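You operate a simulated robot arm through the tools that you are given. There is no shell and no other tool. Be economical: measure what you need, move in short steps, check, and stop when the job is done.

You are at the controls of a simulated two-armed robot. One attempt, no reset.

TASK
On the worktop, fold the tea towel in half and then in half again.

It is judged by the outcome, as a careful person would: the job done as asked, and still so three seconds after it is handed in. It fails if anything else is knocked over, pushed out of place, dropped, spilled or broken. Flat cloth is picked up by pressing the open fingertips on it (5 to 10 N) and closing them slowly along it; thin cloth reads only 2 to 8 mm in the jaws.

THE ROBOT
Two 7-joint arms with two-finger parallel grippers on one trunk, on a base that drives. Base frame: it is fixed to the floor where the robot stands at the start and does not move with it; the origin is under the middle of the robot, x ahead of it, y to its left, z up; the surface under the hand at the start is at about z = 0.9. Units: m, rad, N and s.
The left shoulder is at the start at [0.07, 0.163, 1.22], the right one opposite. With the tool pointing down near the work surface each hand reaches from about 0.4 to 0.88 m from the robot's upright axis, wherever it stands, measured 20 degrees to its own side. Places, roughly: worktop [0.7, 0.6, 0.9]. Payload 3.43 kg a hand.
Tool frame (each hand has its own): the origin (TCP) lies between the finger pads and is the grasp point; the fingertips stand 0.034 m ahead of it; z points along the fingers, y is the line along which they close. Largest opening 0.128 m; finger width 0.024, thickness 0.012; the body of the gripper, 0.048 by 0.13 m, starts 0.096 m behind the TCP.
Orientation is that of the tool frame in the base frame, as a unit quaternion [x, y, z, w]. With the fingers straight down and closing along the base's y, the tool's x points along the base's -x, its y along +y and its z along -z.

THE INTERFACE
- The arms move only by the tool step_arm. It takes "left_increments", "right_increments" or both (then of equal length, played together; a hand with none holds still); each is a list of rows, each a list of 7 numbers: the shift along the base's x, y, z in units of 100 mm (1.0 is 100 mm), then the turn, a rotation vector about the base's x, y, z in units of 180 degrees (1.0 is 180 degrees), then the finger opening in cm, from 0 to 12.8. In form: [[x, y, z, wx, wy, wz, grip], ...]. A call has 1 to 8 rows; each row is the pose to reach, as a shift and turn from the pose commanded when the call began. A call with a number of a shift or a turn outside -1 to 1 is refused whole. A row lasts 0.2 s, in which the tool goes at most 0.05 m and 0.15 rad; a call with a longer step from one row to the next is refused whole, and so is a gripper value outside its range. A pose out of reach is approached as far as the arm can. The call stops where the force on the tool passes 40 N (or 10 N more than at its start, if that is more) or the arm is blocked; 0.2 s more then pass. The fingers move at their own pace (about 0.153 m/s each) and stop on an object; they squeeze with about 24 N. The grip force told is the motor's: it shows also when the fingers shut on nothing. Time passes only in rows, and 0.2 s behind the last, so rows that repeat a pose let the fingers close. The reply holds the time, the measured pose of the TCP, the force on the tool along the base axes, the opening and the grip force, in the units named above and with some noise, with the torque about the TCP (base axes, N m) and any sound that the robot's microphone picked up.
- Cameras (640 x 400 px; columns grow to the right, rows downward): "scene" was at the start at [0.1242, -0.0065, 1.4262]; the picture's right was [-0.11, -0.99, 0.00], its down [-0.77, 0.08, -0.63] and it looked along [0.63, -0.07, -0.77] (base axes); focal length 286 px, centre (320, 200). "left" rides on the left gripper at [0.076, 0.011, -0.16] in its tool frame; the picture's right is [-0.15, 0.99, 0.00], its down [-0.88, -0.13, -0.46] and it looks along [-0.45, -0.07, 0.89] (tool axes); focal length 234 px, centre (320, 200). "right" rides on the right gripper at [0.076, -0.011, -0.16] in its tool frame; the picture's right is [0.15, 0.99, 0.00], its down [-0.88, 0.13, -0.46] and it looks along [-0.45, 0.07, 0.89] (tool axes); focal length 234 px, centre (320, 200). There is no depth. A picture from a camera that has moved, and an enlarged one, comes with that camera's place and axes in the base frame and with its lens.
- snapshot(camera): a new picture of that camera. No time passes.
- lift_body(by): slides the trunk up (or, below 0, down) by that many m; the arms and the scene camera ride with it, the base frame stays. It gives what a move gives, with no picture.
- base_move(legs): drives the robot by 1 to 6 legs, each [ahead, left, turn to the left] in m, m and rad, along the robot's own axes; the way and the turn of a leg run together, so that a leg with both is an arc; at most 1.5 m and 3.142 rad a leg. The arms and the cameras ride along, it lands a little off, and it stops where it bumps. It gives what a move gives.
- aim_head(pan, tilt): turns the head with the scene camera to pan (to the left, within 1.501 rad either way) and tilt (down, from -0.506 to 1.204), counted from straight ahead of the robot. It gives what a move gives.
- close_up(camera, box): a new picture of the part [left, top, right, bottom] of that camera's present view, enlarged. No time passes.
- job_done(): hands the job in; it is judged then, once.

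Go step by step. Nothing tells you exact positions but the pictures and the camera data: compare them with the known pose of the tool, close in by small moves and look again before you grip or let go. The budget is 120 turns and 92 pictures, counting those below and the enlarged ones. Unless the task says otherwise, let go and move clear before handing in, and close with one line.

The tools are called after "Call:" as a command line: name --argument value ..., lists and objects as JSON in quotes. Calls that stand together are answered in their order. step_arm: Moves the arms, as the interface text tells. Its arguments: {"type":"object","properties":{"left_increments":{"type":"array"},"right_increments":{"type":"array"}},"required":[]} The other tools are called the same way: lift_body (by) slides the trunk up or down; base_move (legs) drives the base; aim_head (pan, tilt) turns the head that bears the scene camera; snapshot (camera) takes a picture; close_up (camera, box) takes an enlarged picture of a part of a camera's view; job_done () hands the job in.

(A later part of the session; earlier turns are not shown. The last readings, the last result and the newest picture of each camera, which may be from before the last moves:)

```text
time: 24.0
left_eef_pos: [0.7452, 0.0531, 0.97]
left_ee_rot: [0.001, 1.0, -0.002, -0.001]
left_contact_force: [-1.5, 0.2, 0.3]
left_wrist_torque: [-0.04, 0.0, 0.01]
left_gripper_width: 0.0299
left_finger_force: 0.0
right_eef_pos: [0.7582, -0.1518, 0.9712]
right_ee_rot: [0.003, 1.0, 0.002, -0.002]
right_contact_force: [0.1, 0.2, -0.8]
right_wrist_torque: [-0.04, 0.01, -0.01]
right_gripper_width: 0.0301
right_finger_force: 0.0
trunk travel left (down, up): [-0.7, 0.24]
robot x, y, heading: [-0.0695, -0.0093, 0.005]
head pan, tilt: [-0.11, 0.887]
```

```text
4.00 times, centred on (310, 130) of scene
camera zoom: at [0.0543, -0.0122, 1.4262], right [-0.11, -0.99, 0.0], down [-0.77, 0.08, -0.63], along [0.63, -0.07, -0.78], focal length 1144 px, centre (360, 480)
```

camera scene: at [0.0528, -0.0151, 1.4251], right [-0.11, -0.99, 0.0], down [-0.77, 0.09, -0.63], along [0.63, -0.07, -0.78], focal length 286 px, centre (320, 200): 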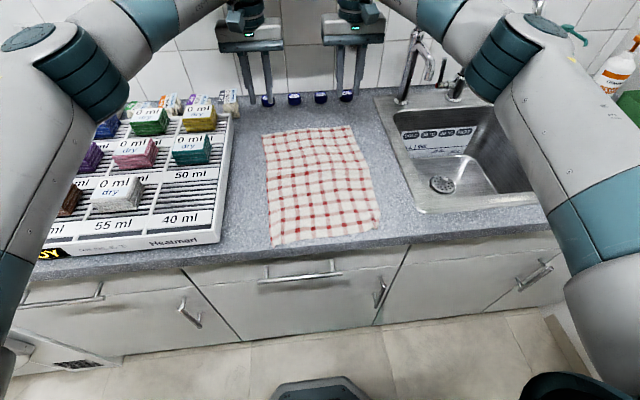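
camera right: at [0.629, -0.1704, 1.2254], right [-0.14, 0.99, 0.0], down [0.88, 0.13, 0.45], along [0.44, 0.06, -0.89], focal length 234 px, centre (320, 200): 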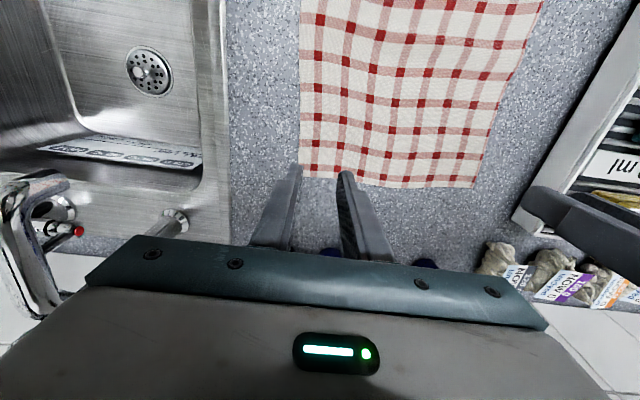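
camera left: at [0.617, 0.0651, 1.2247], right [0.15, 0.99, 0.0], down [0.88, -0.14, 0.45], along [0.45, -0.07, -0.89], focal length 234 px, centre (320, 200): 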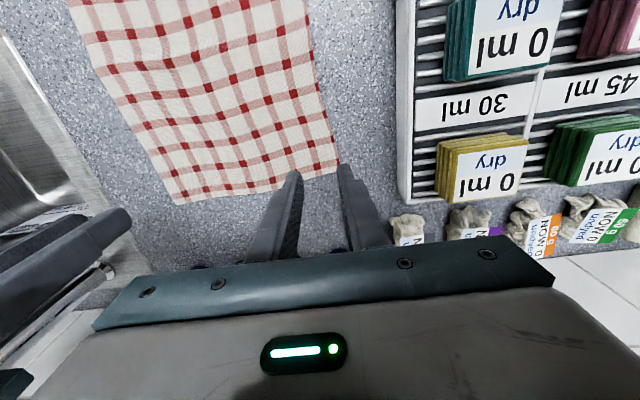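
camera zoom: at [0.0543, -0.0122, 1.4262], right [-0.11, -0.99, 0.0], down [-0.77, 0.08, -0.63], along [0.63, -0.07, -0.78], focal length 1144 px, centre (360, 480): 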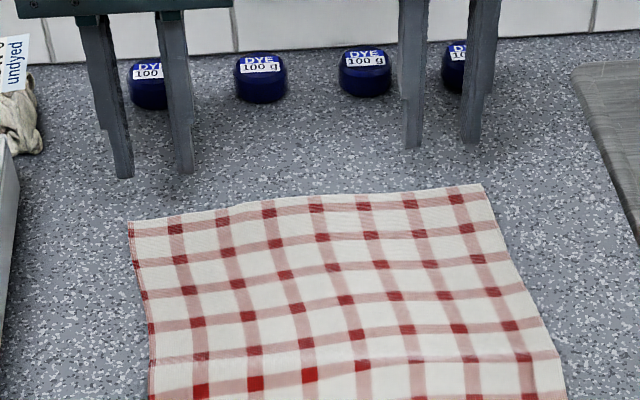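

The alignment is good: about 4–10 mm overlap. I'll nudge each hand slightly inward and touch down.

Call:
step_arm --left_increments '[[-0.01, -0.06, -0.2, 0, 0, 0, 3], [-0.02, -0.06, -0.3, 0, 0, 0, 3], [-0.02, -0.06, -0.345, 0, 0, 0, 3], [-0.02, -0.06, -0.355, 0, 0, 0, 3]]' --right_increments '[[0, 0.04, -0.2, 0, 0, 0, 3], [0, 0.04, -0.3, 0, 0, 0, 3], [0, 0.04, -0.345, 0, 0, 0, 3], [0, 0.04, -0.36, 0, 0, 0, 3]]'

```text
time: 25.0
left_eef_pos: [0.7419, 0.0459, 0.9373]
left_ee_rot: [0.001, 1.0, -0.001, -0.001]
left_contact_force: [0.2, 0.0, 0.1]
left_wrist_torque: [-0.02, 0.0, 0.03]
left_gripper_width: 0.03
left_finger_force: 0.1
left hand out of reach, approached as far as the arm can: row 1, 3, 4
right_eef_pos: [0.7572, -0.148, 0.9365]
right_ee_rot: [0.004, 1.0, 0.001, -0.002]
right_contact_force: [0.6, 0.4, 0.3]
right_wrist_torque: [-0.05, 0.03, 0.02]
right_gripper_width: 0.0301
right_finger_force: 0.0
trunk travel left (down, up): [-0.7, 0.24]
robot x, y, heading: [-0.0685, -0.0051, -0.006]
head pan, tilt: [-0.11, 0.887]
```

The left arm is at the edge of its reach, so I'll lift slightly, drive forward 3 cm and come back over the hem.

Call:
step_arm --left_increments '[[-0.1, 0, 0.2, 0, 0, 0, 3], [-0.3, 0, 0.3, 0, 0, 0, 3]]' --right_increments '[[-0.1, 0, 0.2, 0, 0, 0, 3], [-0.3, 0, 0.3, 0, 0, 0, 3]]'

Call:
base_move --legs '[[0.035, 0, 0]]'

```text
time: 25.6
left_eef_pos: [0.7108, 0.0471, 0.9686]
left_ee_rot: [0.002, 1.0, -0.001, 0.0]
left_contact_force: [-0.3, 0.0, -0.3]
left_wrist_torque: [-0.01, -0.01, -0.02]
left_gripper_width: 0.03
left_finger_force: 0.2
right_eef_pos: [0.7276, -0.148, 0.9658]
right_ee_rot: [0.004, 1.0, 0.001, -0.002]
right_contact_force: [-0.4, -0.3, 0.1]
right_wrist_torque: [-0.01, -0.01, 0.02]
right_gripper_width: 0.03
right_finger_force: 0.0
trunk travel left (down, up): [-0.7, 0.24]
robot x, y, heading: [-0.0691, -0.0042, -0.0]
head pan, tilt: [-0.11, 0.887]
```

```text
time: 26.4
left_eef_pos: [0.7436, 0.0456, 0.9696]
left_ee_rot: [0.002, 1.0, -0.001, 0.0]
left_contact_force: [-0.6, -1.6, 0.2]
left_wrist_torque: [-0.03, -0.02, 0.03]
left_gripper_width: 0.0302
left_finger_force: 0.1
right_eef_pos: [0.7603, -0.1478, 0.9685]
right_ee_rot: [0.004, 1.0, 0.001, 0.0]
right_contact_force: [-0.2, 0.2, -0.2]
right_wrist_torque: [0.03, -0.02, 0.02]
right_gripper_width: 0.0302
right_finger_force: 0.2
trunk travel left (down, up): [-0.7, 0.24]
robot x, y, heading: [-0.0373, -0.0063, 0.001]
head pan, tilt: [-0.11, 0.887]
```

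Call:
step_arm --left_increments '[[0, 0.01, -0.2, 0, 0, 0, 3], [0, 0.01, -0.3, 0, 0, 0, 3], [0, 0.01, -0.35, 0, 0, 0, 3], [0, 0.01, -0.36, 0, 0, 0, 3]]' --right_increments '[[-0.02, 0, -0.2, 0, 0, 0, 3], [-0.02, 0, -0.3, 0, 0, 0, 3], [-0.02, 0, -0.34, 0, 0, 0, 3], [-0.02, 0, -0.35, 0, 0, 0, 3]]'

```text
time: 27.4
left_eef_pos: [0.7454, 0.0468, 0.9364]
left_ee_rot: [0.001, 1.0, -0.002, 0.0]
left_contact_force: [2.4, -0.3, 14.4]
left_wrist_torque: [0.05, 0.0, -0.01]
left_gripper_width: 0.0298
left_finger_force: 0.1
right_eef_pos: [0.7582, -0.148, 0.9359]
right_ee_rot: [0.004, 1.0, 0.001, 0.001]
right_contact_force: [3.0, -0.6, 15.1]
right_wrist_torque: [-0.21, 0.04, 0.06]
right_gripper_width: 0.0301
right_finger_force: 0.1
trunk travel left (down, up): [-0.7, 0.24]
robot x, y, heading: [-0.0393, -0.0048, -0.001]
head pan, tilt: [-0.11, 0.887]
```

Both hands press about 15 N. I'll close slowly.

Call:
step_arm --left_increments '[[0, 0, 0.002, 0, 0, 0, 2.6], [0, 0, 0.005, 0, 0, 0, 2.2], [0, 0, 0.005, 0, 0, 0, 1.8], [0, 0, 0.005, 0, 0, 0, 1.4], [0, 0, 0.005, 0, 0, 0, 1.0], [0, 0, 0.005, 0, 0, 0, 0.6], [0, 0, 0.005, 0, 0, 0, 0.2], [0, 0, 0.005, 0, 0, 0, 0]]' --right_increments '[[0, 0, 0.002, 0, 0, 0, 2.6], [0, 0, 0.005, 0, 0, 0, 2.2], [0, 0, 0.005, 0, 0, 0, 1.8], [0, 0, 0.005, 0, 0, 0, 1.4], [0, 0, 0.005, 0, 0, 0, 1.0], [0, 0, 0.005, 0, 0, 0, 0.6], [0, 0, 0.005, 0, 0, 0, 0.2], [0, 0, 0.005, 0, 0, 0, 0]]'

```text
time: 29.2
left_eef_pos: [0.7429, 0.0462, 0.9362]
left_ee_rot: [0.002, 1.0, -0.002, 0.0]
left_contact_force: [1.7, -13.5, 12.9]
left_wrist_torque: [-0.44, 0.09, 0.14]
left_gripper_width: 0.0022
left_finger_force: 24.1
right_eef_pos: [0.7571, -0.1475, 0.935]
right_ee_rot: [0.003, 1.0, 0.002, 0.0]
right_contact_force: [-1.7, 12.3, 23.4]
right_wrist_torque: [0.4, 0.29, -0.13]
right_gripper_width: 0.005
right_finger_force: 24.8
trunk travel left (down, up): [-0.7, 0.24]
robot x, y, heading: [-0.0373, -0.0082, 0.004]
head pan, tilt: [-0.11, 0.887]
```

Both grips hold the hem (2 and 5 mm). I'll lift, easing inward, and start the arc back towards me.

Call:
step_arm --left_increments '[[0, -0.04, 0.2, 0, 0, 0, 0], [-0.05, -0.08, 0.45, 0, 0, 0, 0], [-0.2, -0.08, 0.7, 0, 0, 0, 0], [-0.4, -0.08, 0.95, 0, 0, 0, 0]]' --right_increments '[[0, 0.04, 0.2, 0, 0, 0, 0], [-0.05, 0.05, 0.45, 0, 0, 0, 0], [-0.2, 0.05, 0.7, 0, 0, 0, 0], [-0.4, 0.05, 0.95, 0, 0, 0, 0]]'

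Call:
snapshot --camera "scene"

```text
time: 30.2
left_eef_pos: [0.7038, 0.0392, 1.0282]
left_ee_rot: [0.001, 1.0, -0.001, -0.001]
left_contact_force: [-1.1, -2.1, 0.5]
left_wrist_torque: [-0.03, -0.05, 0.0]
left_gripper_width: 0.0019
left_finger_force: 24.1
right_eef_pos: [0.7187, -0.144, 1.0285]
right_ee_rot: [0.004, 1.0, 0.001, -0.001]
right_contact_force: [-0.6, 1.1, 0.9]
right_wrist_torque: [-0.02, -0.03, -0.01]
right_gripper_width: 0.0016
right_finger_force: 23.8
trunk travel left (down, up): [-0.7, 0.24]
robot x, y, heading: [-0.0422, -0.0068, 0.003]
head pan, tilt: [-0.11, 0.887]
```

```text
61 pictures are left
camera scene: at [0.0857, -0.0141, 1.4263], right [-0.11, -0.99, 0.0], down [-0.77, 0.09, -0.63], along [0.63, -0.07, -0.77], focal length 286 px, centre (320, 200)
```

scene: 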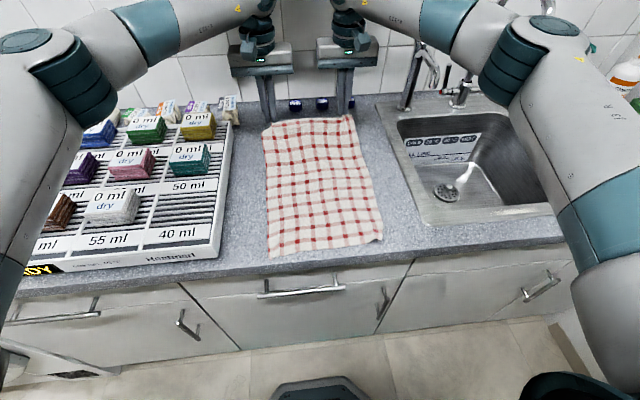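

Held at both corners. I'll continue the arc towards me and start pitching the fingers forward so the hem turns over.

Call:
step_arm --left_increments '[[-0.25, -0.02, 0.2, 0, 0, 0, 0], [-0.55, -0.03, 0.4, 0, 0, 0, 0], [-0.8, -0.04, 0.5, 0, 0, 0, 0], [-1.0, -0.05, 0.5, 0, 0, 0, 0]]' --right_increments '[[-0.25, -0.02, 0.2, 0, 0, 0, 0], [-0.55, -0.03, 0.4, 0, 0, 0, 0], [-0.8, -0.04, 0.5, 0, 0, 0, 0], [-1.0, -0.05, 0.5, 0, 0, 0, 0]]'

Call:
step_arm --left_increments '[[-0.3, 0, 0, 0, -0.03, 0, 0], [-0.55, -0.03, -0.05, 0, -0.06, 0, 0], [-0.8, -0.06, -0.15, 0, -0.09, 0, 0], [-1.0, -0.06, -0.25, 0, -0.12, 0, 0]]' --right_increments '[[-0.3, 0, 0, 0, -0.03, 0, 0], [-0.55, -0.03, -0.05, 0, -0.06, 0, 0], [-0.8, -0.06, -0.15, 0, -0.09, 0, 0], [-1.0, -0.06, -0.25, 0, -0.12, 0, 0]]'

Call:
snapshot --camera "scene"

```text
time: 31.2
left_eef_pos: [0.605, 0.0342, 1.079]
left_ee_rot: [0.002, 1.0, -0.001, -0.001]
left_contact_force: [-0.1, -0.3, 0.4]
left_wrist_torque: [-0.04, -0.03, 0.01]
left_gripper_width: 0.0017
left_finger_force: 24.6
right_eef_pos: [0.6188, -0.1477, 1.0771]
right_ee_rot: [0.004, 1.0, 0.001, -0.002]
right_contact_force: [-0.6, 0.6, -0.1]
right_wrist_torque: [0.04, -0.02, -0.01]
right_gripper_width: 0.0016
right_finger_force: 24.1
trunk travel left (down, up): [-0.7, 0.24]
robot x, y, heading: [-0.0373, -0.0096, 0.005]
head pan, tilt: [-0.11, 0.887]
```

```text
time: 32.2
left_eef_pos: [0.5047, 0.0275, 1.0524]
left_ee_rot: [0.002, 0.982, -0.001, 0.187]
left_contact_force: [-0.8, -1.0, 0.3]
left_wrist_torque: [-0.01, -0.02, 0.03]
left_gripper_width: 0.0022
left_finger_force: 24.1
right_eef_pos: [0.5192, -0.1543, 1.053]
right_ee_rot: [0.004, 0.983, 0.003, 0.186]
right_contact_force: [-0.2, 0.2, 0.4]
right_wrist_torque: [0.01, 0.02, 0.0]
right_gripper_width: 0.0015
right_finger_force: 23.5
trunk travel left (down, up): [-0.7, 0.24]
robot x, y, heading: [-0.0375, -0.0065, -0.0]
head pan, tilt: [-0.11, 0.887]
```

```text
60 pictures are left
camera scene: at [0.086, -0.0143, 1.4265], right [-0.11, -0.99, 0.0], down [-0.77, 0.09, -0.63], along [0.63, -0.07, -0.77], focal length 286 px, centre (320, 200)
```

scene: 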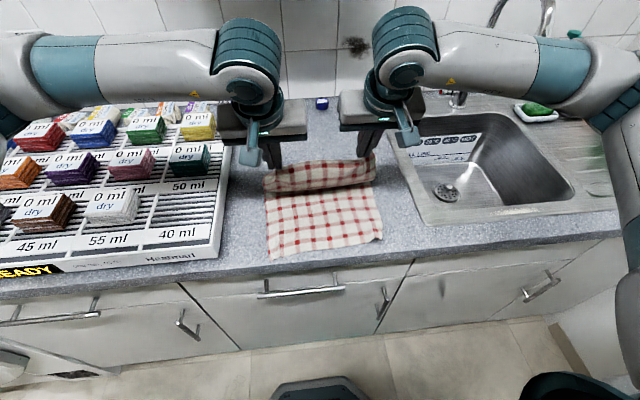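

Call:
step_arm --left_increments '[[-0.3, 0, -0.15, 0, 0, 0, 0], [-0.6, 0, -0.4, 0, 0, 0, 0], [-0.9, 0, -0.7, 0, 0, 0, 0]]' --right_increments '[[-0.3, 0, -0.15, 0, 0, 0, 0], [-0.6, 0, -0.4, 0, 0, 0, 0], [-0.9, 0, -0.7, 0, 0, 0, 0]]'

Call:
step_arm --left_increments '[[-0.2, 0, -0.1, 0, 0, 0, 0], [-0.36, 0, -0.2, 0, 0, 0, 0], [-0.36, 0, -0.2, 0, 0, 0, 0]]' --right_increments '[[-0.2, 0, -0.1, 0, 0, 0, 0], [-0.36, 0, -0.2, 0, 0, 0, 0], [-0.36, 0, -0.2, 0, 0, 0, 0]]'

Call:
close_up --camera "scene" --box '[210, 130, 430, 270]'

Call:
snapshot --camera "left"

Call:
snapshot --camera "right"

```text
time: 33.0
left_eef_pos: [0.4158, 0.0286, 0.9824]
left_ee_rot: [0.001, 0.982, -0.001, 0.186]
left_contact_force: [0.5, -2.0, 0.7]
left_wrist_torque: [-0.07, -0.02, 0.0]
left_gripper_width: 0.002
left_finger_force: 24.2
right_eef_pos: [0.4301, -0.1554, 0.9793]
right_ee_rot: [0.002, 0.983, 0.002, 0.186]
right_contact_force: [-1.3, 1.6, 0.7]
right_wrist_torque: [0.07, 0.03, 0.0]
right_gripper_width: 0.0015
right_finger_force: 24.7
trunk travel left (down, up): [-0.7, 0.24]
robot x, y, heading: [-0.0363, -0.0048, -0.002]
head pan, tilt: [-0.11, 0.887]
```

```text
time: 33.9
left_eef_pos: [0.3784, 0.0282, 0.9621]
left_ee_rot: [0.002, 0.983, -0.001, 0.186]
left_contact_force: [0.1, 0.2, -0.2]
left_wrist_torque: [0.03, 0.01, 0.03]
left_gripper_width: 0.0017
left_finger_force: 23.6
right_eef_pos: [0.4132, -0.1475, 0.9583]
right_ee_rot: [0.003, 0.983, 0.002, 0.185]
right_contact_force: [0.0, 1.3, -0.6]
right_wrist_torque: [-0.01, 0.01, -0.01]
right_gripper_width: 0.0013
right_finger_force: 24.1
right hand out of reach, approached as far as the arm can: row 1, 2, 3
trunk travel left (down, up): [-0.7, 0.24]
robot x, y, heading: [-0.0354, -0.0105, -0.001]
head pan, tilt: [-0.11, 0.887]
```

```text
2.86 times, centred on (320, 200) of scene
camera zoom: at [0.0876, -0.0141, 1.4262], right [-0.11, -0.99, 0.0], down [-0.77, 0.09, -0.63], along [0.63, -0.07, -0.77], focal length 817 px, centre (320, 200)
```

zoom: 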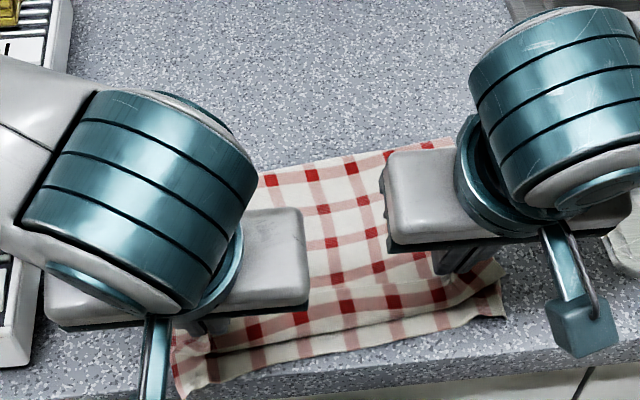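

```text
58 pictures are left
camera left: at [0.2496, 0.0401, 1.0818], right [0.14, 0.99, 0.05], down [0.65, -0.13, 0.75], along [0.74, -0.07, -0.66], focal length 234 px, centre (320, 200)
```

left: 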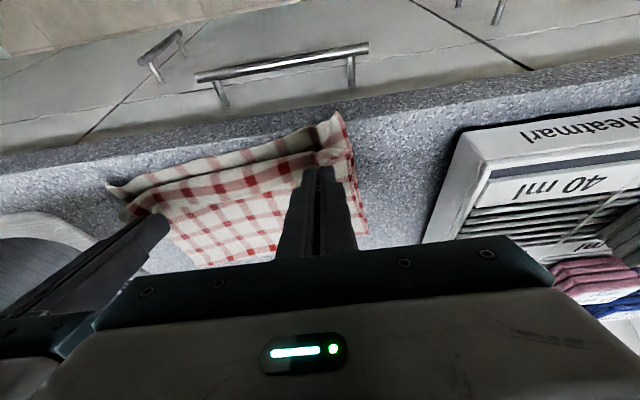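

```text
57 pictures are left
camera right: at [0.2845, -0.1611, 1.0797], right [-0.13, 0.99, -0.05], down [0.66, 0.12, 0.74], along [0.74, 0.07, -0.67], focal length 234 px, centre (320, 200)
```

right: 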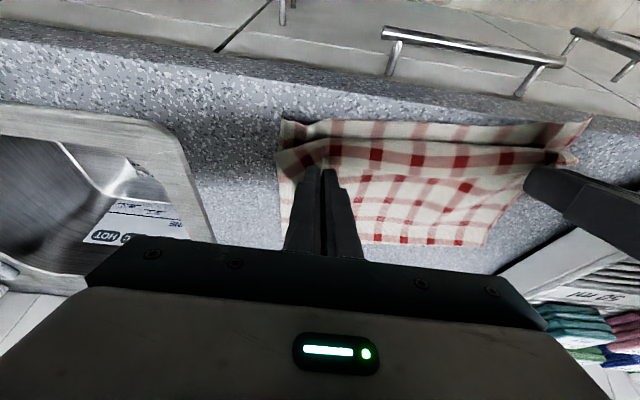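

The right arm is at its near limit and the top edge is a couple of centimetres short. I'll give slack, back the base 5 cm and continue.

Call:
step_arm --left_increments '[[0.2, 0, 0.15, 0, 0, 0, 0], [0.4, 0, 0.2, 0, 0, 0, 0]]' --right_increments '[[0.1, -0.03, 0.15, 0, 0, 0, 0], [0.2, -0.08, 0.2, 0, 0, 0, 0]]'

Call:
base_move --legs '[[-0.06, 0, 0]]'

Call:
close_up --camera "scene" --box '[210, 130, 430, 270]'

Call:
snapshot --camera "left"

```text
time: 34.5
left_eef_pos: [0.4197, 0.0274, 0.9827]
left_ee_rot: [0.001, 0.983, -0.001, 0.185]
left_contact_force: [-0.7, -1.7, 0.2]
left_wrist_torque: [-0.08, -0.01, 0.02]
left_gripper_width: 0.0019
left_finger_force: 24.0
right_eef_pos: [0.4329, -0.1563, 0.9793]
right_ee_rot: [0.002, 0.983, 0.002, 0.185]
right_contact_force: [-0.4, 1.8, 0.2]
right_wrist_torque: [0.1, -0.01, 0.03]
right_gripper_width: 0.0017
right_finger_force: 23.7
trunk travel left (down, up): [-0.7, 0.24]
robot x, y, heading: [-0.0353, -0.008, -0.004]
head pan, tilt: [-0.11, 0.887]
```

```text
time: 35.4
left_eef_pos: [0.3607, 0.0278, 0.9825]
left_ee_rot: [0.002, 0.982, -0.001, 0.186]
left_contact_force: [0.3, -1.5, 0.4]
left_wrist_torque: [-0.09, 0.0, 0.0]
left_gripper_width: 0.0021
left_finger_force: 23.9
right_eef_pos: [0.3751, -0.1573, 0.9795]
right_ee_rot: [0.003, 0.982, 0.002, 0.187]
right_contact_force: [-0.6, 2.8, -0.2]
right_wrist_torque: [0.07, 0.01, 0.0]
right_gripper_width: 0.0019
right_finger_force: 24.1
trunk travel left (down, up): [-0.7, 0.24]
robot x, y, heading: [-0.0907, -0.0052, -0.004]
head pan, tilt: [-0.11, 0.887]
```

```text
2.86 times, centred on (320, 200) of scene
camera zoom: at [0.0295, -0.0142, 1.4261], right [-0.11, -0.99, 0.0], down [-0.77, 0.09, -0.63], along [0.63, -0.07, -0.78], focal length 817 px, centre (320, 200)
```

zoom: 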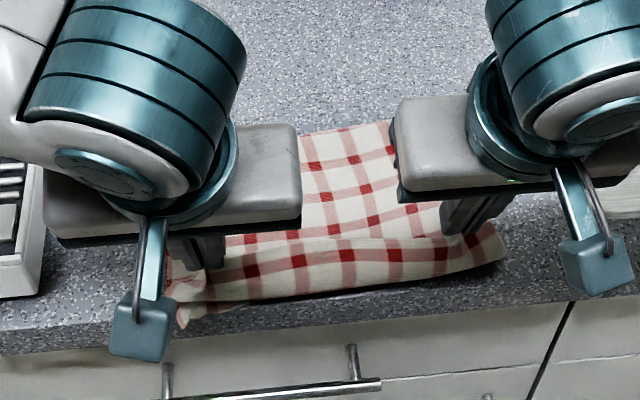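

```text
55 pictures are left
camera left: at [0.2312, 0.0393, 1.1023], right [0.14, 0.99, 0.05], down [0.65, -0.13, 0.75], along [0.74, -0.07, -0.66], focal length 234 px, centre (320, 200)
```

left: 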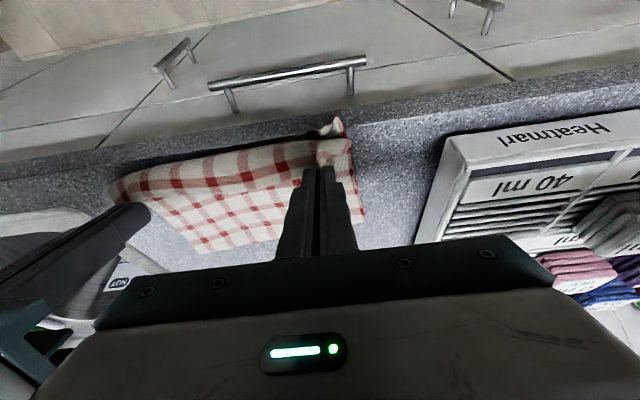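

The cloth bellies ahead of the fingers and the crease formed too near (x≈0.535), because my arc was too slack. I'll go back up, take the base a bit further back so I can pitch the fingers more, and lay it again along a taut arc.

Call:
step_arm --left_increments '[[0.3, 0, 0.2, 0, 0, 0, 0], [0.6, 0, 0.5, 0, 0, 0, 0], [0.9, 0, 0.8, 0, 0, 0, 0], [1.0, 0, 1.0, 0, 0, 0, 0]]' --right_increments '[[0.3, 0, 0.2, 0, 0, 0, 0], [0.6, 0, 0.5, 0, 0, 0, 0], [0.9, 0, 0.8, 0, 0, 0, 0], [1.0, 0, 1.0, 0, 0, 0, 0]]'

Call:
base_move --legs '[[-0.09, 0, 0.003]]'

Call:
step_arm --left_increments '[[0.4, 0, 0.1, 0, 0, 0, 0], [0.8, 0, 0.2, 0, 0, 0, 0], [1.0, 0, 0.3, 0, 0, 0, 0]]' --right_increments '[[0.4, 0, 0.1, 0, 0, 0, 0], [0.8, 0, 0.2, 0, 0, 0, 0], [1.0, 0, 0.3, 0, 0, 0, 0]]'

Call:
snapshot --camera "scene"

```text
time: 36.4
left_eef_pos: [0.4627, 0.0278, 1.0837]
left_ee_rot: [0.002, 0.983, -0.001, 0.186]
left_contact_force: [0.7, -2.7, -0.5]
left_wrist_torque: [-0.1, -0.02, 0.03]
left_gripper_width: 0.0022
left_finger_force: 24.2
right_eef_pos: [0.4755, -0.1572, 1.0795]
right_ee_rot: [0.004, 0.983, 0.002, 0.185]
right_contact_force: [-0.5, 2.2, -0.3]
right_wrist_torque: [0.07, 0.0, -0.01]
right_gripper_width: 0.0016
right_finger_force: 24.6
trunk travel left (down, up): [-0.7, 0.24]
robot x, y, heading: [-0.0973, -0.0042, -0.0]
head pan, tilt: [-0.11, 0.887]
```

```text
time: 37.5
left_eef_pos: [0.3724, 0.0308, 1.0827]
left_ee_rot: [0.0, 0.983, -0.001, 0.186]
left_contact_force: [0.5, -2.9, 0.1]
left_wrist_torque: [-0.13, -0.04, 0.01]
left_gripper_width: 0.0021
left_finger_force: 23.4
right_eef_pos: [0.385, -0.1553, 1.0792]
right_ee_rot: [0.001, 0.983, 0.002, 0.186]
right_contact_force: [-0.8, 1.8, 0.2]
right_wrist_torque: [0.09, -0.01, 0.02]
right_gripper_width: 0.0016
right_finger_force: 23.8
trunk travel left (down, up): [-0.7, 0.24]
robot x, y, heading: [-0.1889, -0.0092, 0.003]
head pan, tilt: [-0.11, 0.887]
```

```text
time: 38.3
left_eef_pos: [0.4713, 0.0291, 1.1136]
left_ee_rot: [0.0, 0.982, -0.001, 0.187]
left_contact_force: [-0.8, -1.6, -1.0]
left_wrist_torque: [-0.06, -0.06, -0.02]
left_gripper_width: 0.0023
left_finger_force: 23.7
right_eef_pos: [0.4858, -0.1554, 1.1102]
right_ee_rot: [0.001, 0.983, 0.002, 0.186]
right_contact_force: [0.7, 1.7, 0.3]
right_wrist_torque: [0.1, 0.02, -0.02]
right_gripper_width: 0.0016
right_finger_force: 24.3
trunk travel left (down, up): [-0.7, 0.24]
robot x, y, heading: [-0.1856, -0.0093, 0.005]
head pan, tilt: [-0.11, 0.887]
```

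```text
54 pictures are left
camera scene: at [-0.0614, -0.0138, 1.4262], right [-0.11, -0.99, 0.0], down [-0.77, 0.08, -0.63], along [0.63, -0.07, -0.77], focal length 286 px, centre (320, 200)
```

scene: 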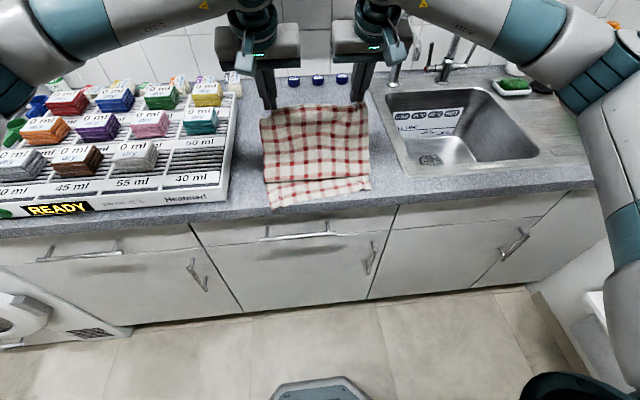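

I'll move the hands back over the intended crease line (x≈0.56) and up until the cloth is taut.

Call:
step_arm --left_increments '[[0.3, 0, 0.1, 0, 0, 0, 0], [0.6, 0, 0.15, 0, 0, 0, 0], [0.9, 0, 0.15, 0, 0, 0, 0], [0.9, 0, 0.15, 0, 0, 0, 0]]' --right_increments '[[0.3, 0, 0.1, 0, 0, 0, 0], [0.6, 0, 0.15, 0, 0, 0, 0], [0.9, 0, 0.15, 0, 0, 0, 0], [0.9, 0, 0.15, 0, 0, 0, 0]]'

Call:
close_up --camera "scene" --box '[210, 70, 430, 230]'

```text
time: 39.3
left_eef_pos: [0.561, 0.0288, 1.128]
left_ee_rot: [0.0, 0.982, -0.001, 0.187]
left_contact_force: [0.4, -1.9, 0.2]
left_wrist_torque: [-0.07, -0.04, -0.03]
left_gripper_width: 0.0021
left_finger_force: 24.1
right_eef_pos: [0.5761, -0.1563, 1.1249]
right_ee_rot: [0.001, 0.983, 0.002, 0.186]
right_contact_force: [-0.7, 2.2, 0.0]
right_wrist_torque: [0.05, -0.01, 0.02]
right_gripper_width: 0.0016
right_finger_force: 23.8
trunk travel left (down, up): [-0.7, 0.24]
robot x, y, heading: [-0.1842, -0.0059, 0.003]
head pan, tilt: [-0.11, 0.887]
```

```text
2.50 times, centred on (320, 150) of scene
camera zoom: at [-0.0617, -0.0138, 1.4263], right [-0.11, -0.99, 0.0], down [-0.77, 0.08, -0.63], along [0.63, -0.07, -0.77], focal length 715 px, centre (320, 325)
```

zoom: 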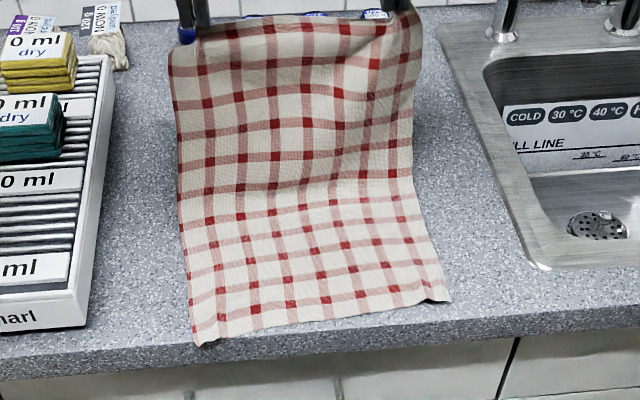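

The whole towel is visible, flat in front and hanging cleanly, with the foot at x≈0.545. I'll lay it down along a taut arc, pitching as I go.

Call:
step_arm --left_increments '[[-0.15, 0, -0.05, 0, -0.019, 0, 0], [-0.57, 0, -0.14, 0, -0.033, 0, 0], [-0.98, 0, -0.27, 0, -0.047, 0, 0]]' --right_increments '[[-0.15, 0, -0.05, 0, -0.019, 0, 0], [-0.57, 0, -0.14, 0, -0.033, 0, 0], [-0.98, 0, -0.27, 0, -0.047, 0, 0]]'

Call:
step_arm --left_increments '[[-0.35, 0, -0.23, 0, -0.02, 0, 0], [-0.7, 0, -0.52, 0, -0.04, 0, 0], [-0.88, 0, -0.82, 0, -0.061, 0, 0]]' --right_increments '[[-0.35, 0, -0.23, 0, -0.02, 0, 0], [-0.7, 0, -0.52, 0, -0.04, 0, 0], [-0.88, 0, -0.82, 0, -0.061, 0, 0]]'

Call:
close_up --camera "scene" --box '[210, 70, 430, 230]'

```text
time: 40.1
left_eef_pos: [0.4623, 0.0303, 1.1035]
left_ee_rot: [0.0, 0.966, 0.0, 0.26]
left_contact_force: [1.2, -2.5, 0.2]
left_wrist_torque: [-0.06, 0.02, -0.02]
left_gripper_width: 0.0023
left_finger_force: 23.8
right_eef_pos: [0.4772, -0.1573, 1.0981]
right_ee_rot: [0.001, 0.966, 0.002, 0.257]
right_contact_force: [-0.5, 3.4, -0.2]
right_wrist_torque: [0.09, -0.02, 0.02]
right_gripper_width: 0.0016
right_finger_force: 23.8
trunk travel left (down, up): [-0.7, 0.24]
robot x, y, heading: [-0.183, -0.008, -0.004]
head pan, tilt: [-0.11, 0.887]
```

```text
time: 40.9
left_eef_pos: [0.3767, 0.0298, 1.0196]
left_ee_rot: [0.0, 0.937, -0.001, 0.349]
left_contact_force: [-0.4, -2.5, -0.2]
left_wrist_torque: [-0.09, -0.06, -0.04]
left_gripper_width: 0.002
left_finger_force: 23.8
right_eef_pos: [0.3891, -0.1567, 1.0147]
right_ee_rot: [0.001, 0.937, 0.003, 0.348]
right_contact_force: [0.4, 2.5, -0.6]
right_wrist_torque: [0.06, 0.0, 0.04]
right_gripper_width: 0.0019
right_finger_force: 24.1
trunk travel left (down, up): [-0.7, 0.24]
robot x, y, heading: [-0.1888, -0.0067, 0.001]
head pan, tilt: [-0.11, 0.887]
```

```text
2.50 times, centred on (320, 150) of scene
camera zoom: at [-0.0598, -0.0142, 1.4263], right [-0.11, -0.99, 0.0], down [-0.77, 0.08, -0.63], along [0.63, -0.07, -0.78], focal length 715 px, centre (320, 325)
```

zoom: 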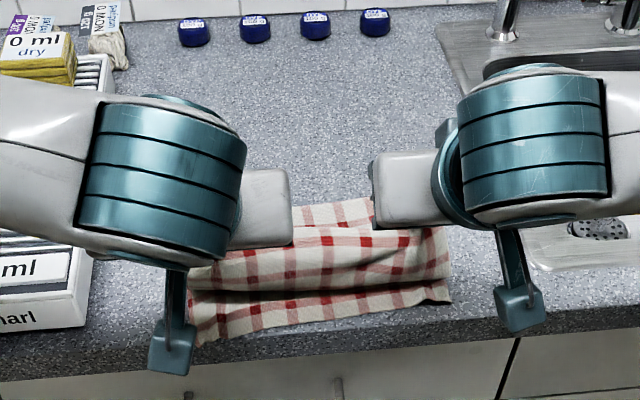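

Call:
step_arm --left_increments '[[-0.14, 0, -0.3, 0, -0.02, 0, 0], [-0.2, 0, -0.55, 0, -0.04, 0, 0], [-0.2, 0, -0.7, 0, -0.055, 0, 0], [-0.2, 0, -0.7, 0, -0.055, 0, 0]]' --right_increments '[[-0.14, 0, -0.3, 0, -0.02, 0, 0], [-0.2, 0, -0.5, 0, -0.04, 0, 0], [-0.2, 0, -0.65, 0, -0.055, 0, 0], [-0.2, 0, -0.65, 0, -0.055, 0, 0]]'

Call:
close_up --camera "scene" --box '[210, 70, 430, 230]'

Call:
snapshot --camera "left"

Call:
snapshot --camera "right"

```text
time: 41.9
left_eef_pos: [0.3555, 0.0302, 0.9497]
left_ee_rot: [0.001, 0.903, -0.001, 0.429]
left_contact_force: [-0.1, -2.1, -1.1]
left_wrist_torque: [-0.03, 0.01, -0.06]
left_gripper_width: 0.002
left_finger_force: 23.8
right_eef_pos: [0.369, -0.156, 0.9497]
right_ee_rot: [0.001, 0.904, 0.003, 0.428]
right_contact_force: [0.4, 1.4, -0.4]
right_wrist_torque: [0.08, -0.01, 0.04]
right_gripper_width: 0.0014
right_finger_force: 23.7
trunk travel left (down, up): [-0.7, 0.24]
robot x, y, heading: [-0.1868, -0.0105, 0.004]
head pan, tilt: [-0.11, 0.887]
```

```text
2.50 times, centred on (320, 150) of scene
camera zoom: at [-0.0609, -0.0138, 1.4262], right [-0.11, -0.99, 0.0], down [-0.77, 0.08, -0.63], along [0.63, -0.07, -0.77], focal length 715 px, centre (320, 325)
```

zoom: 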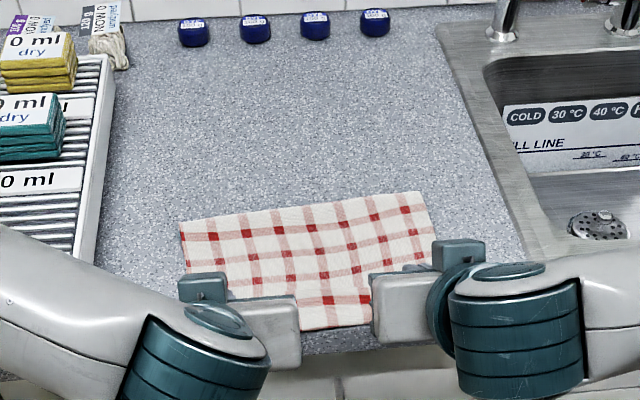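

```text
50 pictures are left
camera left: at [0.1825, 0.0405, 0.9902], right [0.09, 0.99, 0.11], down [0.2, -0.13, 0.97], along [0.97, -0.07, -0.21], focal length 234 px, centre (320, 200)
```

left: 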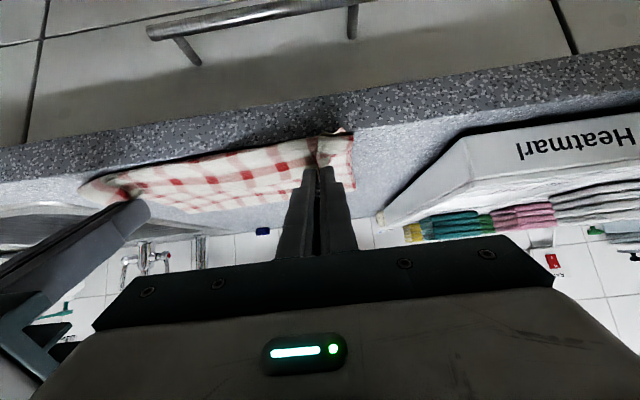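

```text
49 pictures are left
camera right: at [0.1976, -0.168, 0.9921], right [-0.09, 0.99, -0.11], down [0.2, 0.12, 0.97], along [0.97, 0.07, -0.21], focal length 234 px, centre (320, 200)
```

right: 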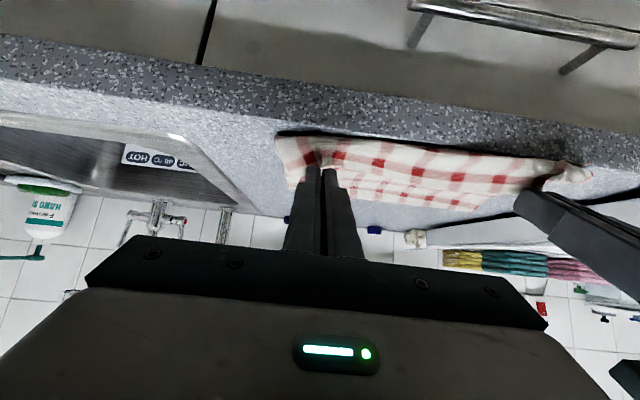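

This lies much flatter, but the crease is at x≈0.54 instead of 0.56. I'll lift once more and lay it from a lower, farther start, then finish with a small pull at the end to remove the belly.

Call:
step_arm --left_increments '[[0.05, 0, 0.4, 0, 0.03, 0, 0], [0.2, 0, 0.7, 0, 0.045, 0, 0], [0.35, 0, 0.95, 0, 0.055, 0, 0]]' --right_increments '[[0.05, 0, 0.4, 0, 0.03, 0, 0], [0.2, 0, 0.7, 0, 0.045, 0, 0], [0.35, 0, 0.95, 0, 0.055, 0, 0]]'

Call:
step_arm --left_increments '[[0.3, 0, 0.25, 0, 0.03, 0, 0], [0.6, 0, 0.45, 0, 0.045, 0, 0], [0.9, 0, 0.55, 0, 0.06, 0, 0]]' --right_increments '[[0.3, 0, 0.25, 0, 0.03, 0, 0], [0.6, 0, 0.45, 0, 0.045, 0, 0], [0.9, 0, 0.55, 0, 0.06, 0, 0]]'

Call:
step_arm --left_increments '[[0.4, 0, 0.05, 0, 0.01, 0, 0], [0.8, 0, 0.05, 0, 0.02, 0, 0], [1.0, 0, 0.05, 0, 0.03, 0, 0], [1.0, 0, 0.05, 0, 0.03, 0, 0]]' --right_increments '[[0.4, 0, 0.05, 0, 0.01, 0, 0], [0.8, 0, 0.05, 0, 0.02, 0, 0], [1.0, 0, 0.05, 0, 0.03, 0, 0], [1.0, 0, 0.05, 0, 0.03, 0, 0]]'

Call:
close_up --camera "scene" --box '[210, 70, 430, 230]'

```text
time: 42.7
left_eef_pos: [0.3889, 0.0302, 1.0452]
left_ee_rot: [0.001, 0.937, -0.002, 0.348]
left_contact_force: [-0.1, -1.1, -0.3]
left_wrist_torque: [-0.07, -0.03, -0.05]
left_gripper_width: 0.0019
left_finger_force: 24.0
right_eef_pos: [0.4047, -0.1555, 1.0435]
right_ee_rot: [0.0, 0.937, 0.003, 0.349]
right_contact_force: [-0.4, 1.2, 0.1]
right_wrist_torque: [0.01, -0.03, -0.03]
right_gripper_width: 0.0015
right_finger_force: 23.6
trunk travel left (down, up): [-0.7, 0.24]
robot x, y, heading: [-0.1851, -0.0073, 0.006]
head pan, tilt: [-0.11, 0.887]
```

```text
time: 43.5
left_eef_pos: [0.4813, 0.029, 1.0998]
left_ee_rot: [0.0, 0.966, -0.001, 0.258]
left_contact_force: [0.1, -0.5, -0.5]
left_wrist_torque: [-0.03, 0.01, 0.01]
left_gripper_width: 0.0017
left_finger_force: 24.0
right_eef_pos: [0.4959, -0.1552, 1.1014]
right_ee_rot: [0.002, 0.966, 0.003, 0.258]
right_contact_force: [-0.3, 1.4, 0.1]
right_wrist_torque: [0.09, -0.02, -0.01]
right_gripper_width: 0.0016
right_finger_force: 23.9
trunk travel left (down, up): [-0.7, 0.24]
robot x, y, heading: [-0.1853, -0.0105, 0.002]
head pan, tilt: [-0.11, 0.887]
```

```text
time: 44.5
left_eef_pos: [0.5808, 0.0291, 1.1043]
left_ee_rot: [0.0, 0.977, -0.001, 0.213]
left_contact_force: [-0.3, -0.9, 0.9]
left_wrist_torque: [-0.04, -0.02, 0.02]
left_gripper_width: 0.0022
left_finger_force: 23.9
right_eef_pos: [0.5946, -0.1556, 1.1048]
right_ee_rot: [0.001, 0.977, 0.002, 0.213]
right_contact_force: [0.4, 1.5, -0.1]
right_wrist_torque: [0.03, -0.02, 0.02]
right_gripper_width: 0.0017
right_finger_force: 23.8
trunk travel left (down, up): [-0.7, 0.24]
robot x, y, heading: [-0.1849, -0.0086, 0.004]
head pan, tilt: [-0.11, 0.887]
```

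```text
2.50 times, centred on (320, 150) of scene
camera zoom: at [-0.0608, -0.0138, 1.4262], right [-0.11, -0.99, 0.0], down [-0.77, 0.08, -0.63], along [0.63, -0.07, -0.78], focal length 715 px, centre (320, 325)
```

zoom: 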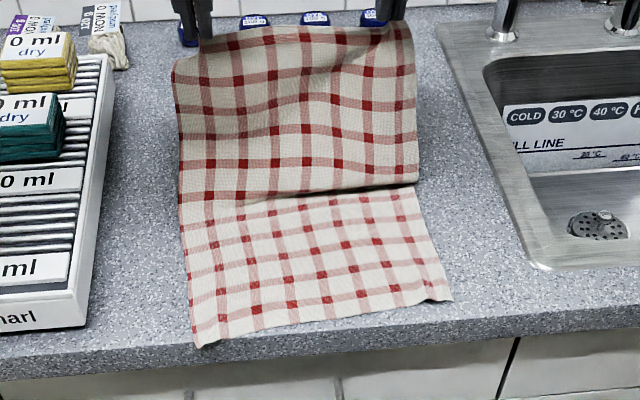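

There is a little slack at the foot; I'll draw it out by moving 3 cm further and look once more.

Call:
step_arm --left_increments '[[0.3, 0, 0.05, 0, 0, 0, 0], [0.4, 0, 0.1, 0, 0, 0, 0], [0.4, 0, 0.1, 0, 0, 0, 0]]' --right_increments '[[0.3, 0, 0.05, 0, 0, 0, 0], [0.4, 0, 0.1, 0, 0, 0, 0], [0.4, 0, 0.1, 0, 0, 0, 0]]'

Call:
close_up --camera "scene" --box '[210, 70, 430, 230]'

```text
time: 45.3
left_eef_pos: [0.6202, 0.0298, 1.1129]
left_ee_rot: [-0.001, 0.977, -0.001, 0.213]
left_contact_force: [-0.6, -1.2, 0.1]
left_wrist_torque: [0.01, -0.02, -0.02]
left_gripper_width: 0.002
left_finger_force: 24.3
right_eef_pos: [0.6342, -0.155, 1.1153]
right_ee_rot: [0.001, 0.977, 0.002, 0.213]
right_contact_force: [-0.7, 2.2, 0.8]
right_wrist_torque: [0.04, -0.01, -0.01]
right_gripper_width: 0.0017
right_finger_force: 23.9
trunk travel left (down, up): [-0.7, 0.24]
robot x, y, heading: [-0.1877, -0.0075, -0.001]
head pan, tilt: [-0.11, 0.887]
```

```text
2.50 times, centred on (320, 150) of scene
camera zoom: at [-0.0612, -0.0139, 1.4263], right [-0.11, -0.99, 0.0], down [-0.77, 0.08, -0.63], along [0.63, -0.07, -0.77], focal length 715 px, centre (320, 325)
```

zoom: 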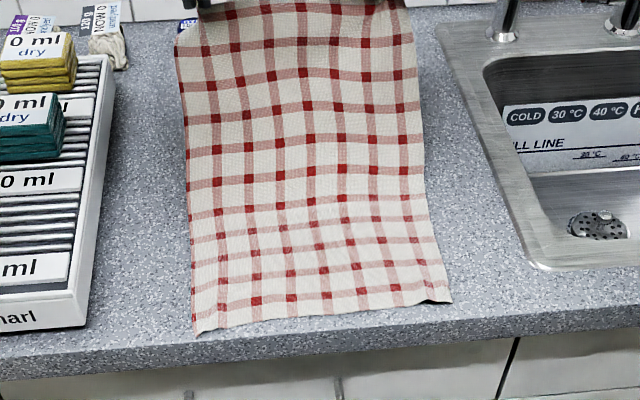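

Now it is taut and straight. I'll lower to seat the crease farther out, then lay it over.

Call:
step_arm --left_increments '[[0, 0, -0.3, 0, 0, 0, 0], [-0.3, 0, -0.22, 0, 0, 0, 0], [-0.7, 0, -0.22, 0, 0, 0, 0]]' --right_increments '[[0, 0, -0.3, 0, 0, 0, 0], [-0.3, 0, -0.22, 0, 0, 0, 0], [-0.7, 0, -0.22, 0, 0, 0, 0]]'

Call:
step_arm --left_increments '[[-0.3, 0, -0.06, 0, -0.015, 0, 0], [-0.57, 0, -0.17, 0, -0.03, 0, 0], [-0.8, 0, -0.35, 0, -0.045, 0, 0], [-0.95, 0, -0.55, 0, -0.058, 0, 0]]' --right_increments '[[-0.3, 0, -0.06, 0, -0.015, 0, 0], [-0.57, 0, -0.17, 0, -0.03, 0, 0], [-0.8, 0, -0.35, 0, -0.045, 0, 0], [-0.95, 0, -0.55, 0, -0.058, 0, 0]]'

Call:
step_arm --left_increments '[[-0.25, 0, -0.2, 0, -0.02, 0, 0], [-0.42, 0, -0.45, 0, -0.04, 0, 0], [-0.58, 0, -0.7, 0, -0.06, 0, 0], [-0.66, 0, -0.88, 0, -0.083, 0, 0]]' --right_increments '[[-0.25, 0, -0.2, 0, -0.02, 0, 0], [-0.42, 0, -0.45, 0, -0.04, 0, 0], [-0.58, 0, -0.7, 0, -0.06, 0, 0], [-0.66, 0, -0.88, 0, -0.083, 0, 0]]'

Call:
close_up --camera "scene" --box '[210, 70, 430, 230]'

Call:
snapshot --camera "left"

```text
time: 46.1
left_eef_pos: [0.5479, 0.0303, 1.0943]
left_ee_rot: [0.0, 0.977, 0.0, 0.215]
left_contact_force: [-0.6, -1.0, 0.3]
left_wrist_torque: [-0.03, -0.04, -0.02]
left_gripper_width: 0.0021
left_finger_force: 24.4
right_eef_pos: [0.5612, -0.1544, 1.0936]
right_ee_rot: [0.003, 0.977, 0.002, 0.214]
right_contact_force: [-1.0, 0.8, -0.3]
right_wrist_torque: [0.02, -0.04, 0.01]
right_gripper_width: 0.0015
right_finger_force: 24.2
trunk travel left (down, up): [-0.7, 0.24]
robot x, y, heading: [-0.1853, -0.006, -0.002]
head pan, tilt: [-0.11, 0.887]
```

```text
time: 47.1
left_eef_pos: [0.4536, 0.0289, 1.0374]
left_ee_rot: [0.0, 0.953, 0.0, 0.302]
left_contact_force: [0.7, -1.2, 0.1]
left_wrist_torque: [-0.04, 0.02, -0.01]
left_gripper_width: 0.0019
left_finger_force: 24.0
right_eef_pos: [0.4692, -0.155, 1.0384]
right_ee_rot: [0.001, 0.954, 0.002, 0.3]
right_contact_force: [-0.3, 1.6, 0.2]
right_wrist_torque: [0.04, 0.01, 0.0]
right_gripper_width: 0.0015
right_finger_force: 24.4
trunk travel left (down, up): [-0.7, 0.24]
robot x, y, heading: [-0.1874, -0.0086, 0.003]
head pan, tilt: [-0.11, 0.887]
```

```text
time: 48.1
left_eef_pos: [0.3906, 0.029, 0.9497]
left_ee_rot: [0.0, 0.906, -0.001, 0.423]
left_contact_force: [-0.5, -0.9, -0.9]
left_wrist_torque: [-0.03, 0.0, 0.0]
left_gripper_width: 0.0022
left_finger_force: 24.4
right_eef_pos: [0.4036, -0.1551, 0.9489]
right_ee_rot: [0.001, 0.906, 0.003, 0.423]
right_contact_force: [0.4, 0.9, 0.0]
right_wrist_torque: [0.07, -0.01, 0.02]
right_gripper_width: 0.0018
right_finger_force: 24.8
trunk travel left (down, up): [-0.7, 0.24]
robot x, y, heading: [-0.1826, -0.0091, 0.002]
head pan, tilt: [-0.11, 0.887]
```

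```text
2.50 times, centred on (320, 150) of scene
camera zoom: at [-0.0609, -0.0143, 1.4264], right [-0.11, -0.99, 0.0], down [-0.77, 0.08, -0.63], along [0.63, -0.07, -0.77], focal length 715 px, centre (320, 325)
```

zoom: 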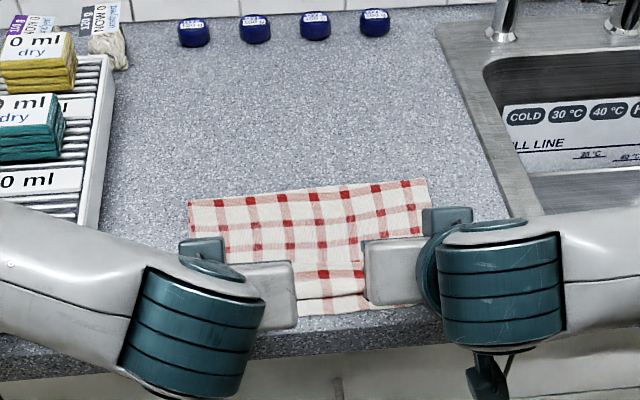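

```text
45 pictures are left
camera left: at [0.2175, 0.0401, 0.9926], right [0.09, 0.99, 0.11], down [0.21, -0.13, 0.97], along [0.97, -0.07, -0.22], focal length 234 px, centre (320, 200)
```

left: 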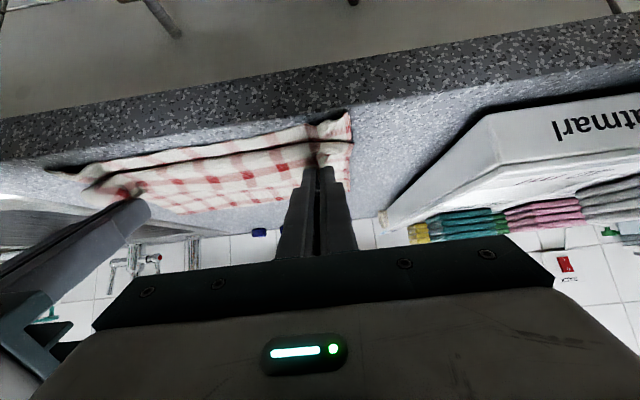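

The crease is now at x≈0.567, right where it should be. I'll slide the top edge the last 2–3 cm to meet the near edge and lower it.

Call:
step_arm --left_increments '[[-0.12, 0, -0.05, 0, 0, 0, 0], [-0.25, 0, -0.1, 0, 0, 0, 0], [-0.25, 0, -0.1, 0, 0, 0, 0]]' --right_increments '[[-0.12, -0.03, -0.05, 0, 0, 0, 0], [-0.25, -0.05, -0.1, 0, 0, 0, 0], [-0.25, -0.05, -0.1, 0, 0, 0, 0]]'

Call:
close_up --camera "scene" --box '[250, 120, 410, 220]'

Call:
snapshot --camera "right"

```text
time: 48.9
left_eef_pos: [0.3646, 0.0298, 0.9401]
left_ee_rot: [-0.001, 0.906, 0.0, 0.423]
left_contact_force: [0.0, -2.1, 0.3]
left_wrist_torque: [-0.09, -0.01, -0.07]
left_gripper_width: 0.0017
left_finger_force: 24.0
right_eef_pos: [0.3787, -0.1598, 0.9399]
right_ee_rot: [0.0, 0.906, 0.003, 0.423]
right_contact_force: [-0.2, 2.9, 1.4]
right_wrist_torque: [0.11, -0.04, 0.08]
right_gripper_width: 0.0016
right_finger_force: 24.1
trunk travel left (down, up): [-0.7, 0.24]
robot x, y, heading: [-0.1823, -0.0061, 0.002]
head pan, tilt: [-0.11, 0.887]
```

```text
4.00 times, centred on (330, 170) of scene
camera zoom: at [-0.0607, -0.0137, 1.4262], right [-0.11, -0.99, 0.0], down [-0.77, 0.08, -0.63], along [0.63, -0.07, -0.78], focal length 1144 px, centre (280, 320)
```

zoom: 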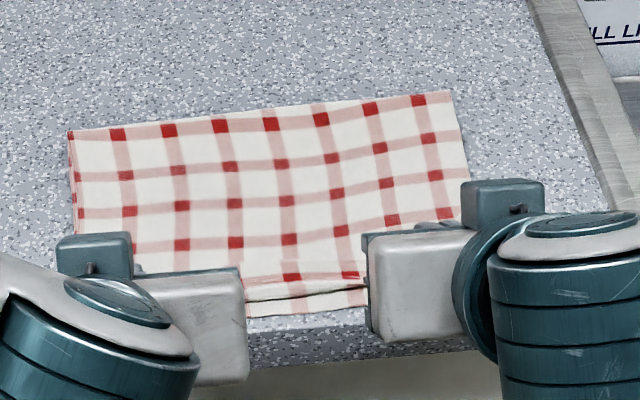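

```text
43 pictures are left
camera right: at [0.208, -0.1722, 0.9847], right [-0.09, 0.99, -0.11], down [0.22, 0.13, 0.97], along [0.97, 0.07, -0.23], focal length 234 px, centre (320, 200)
```

right: 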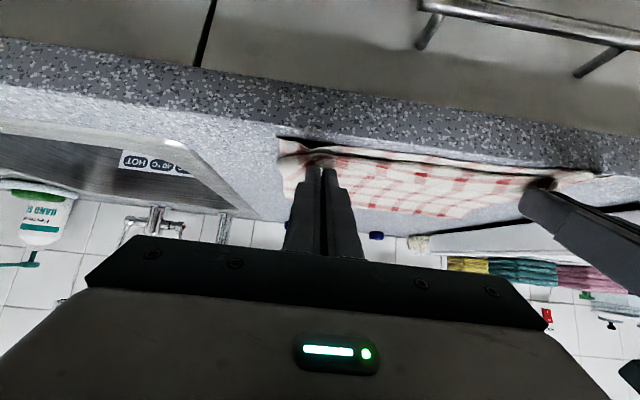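

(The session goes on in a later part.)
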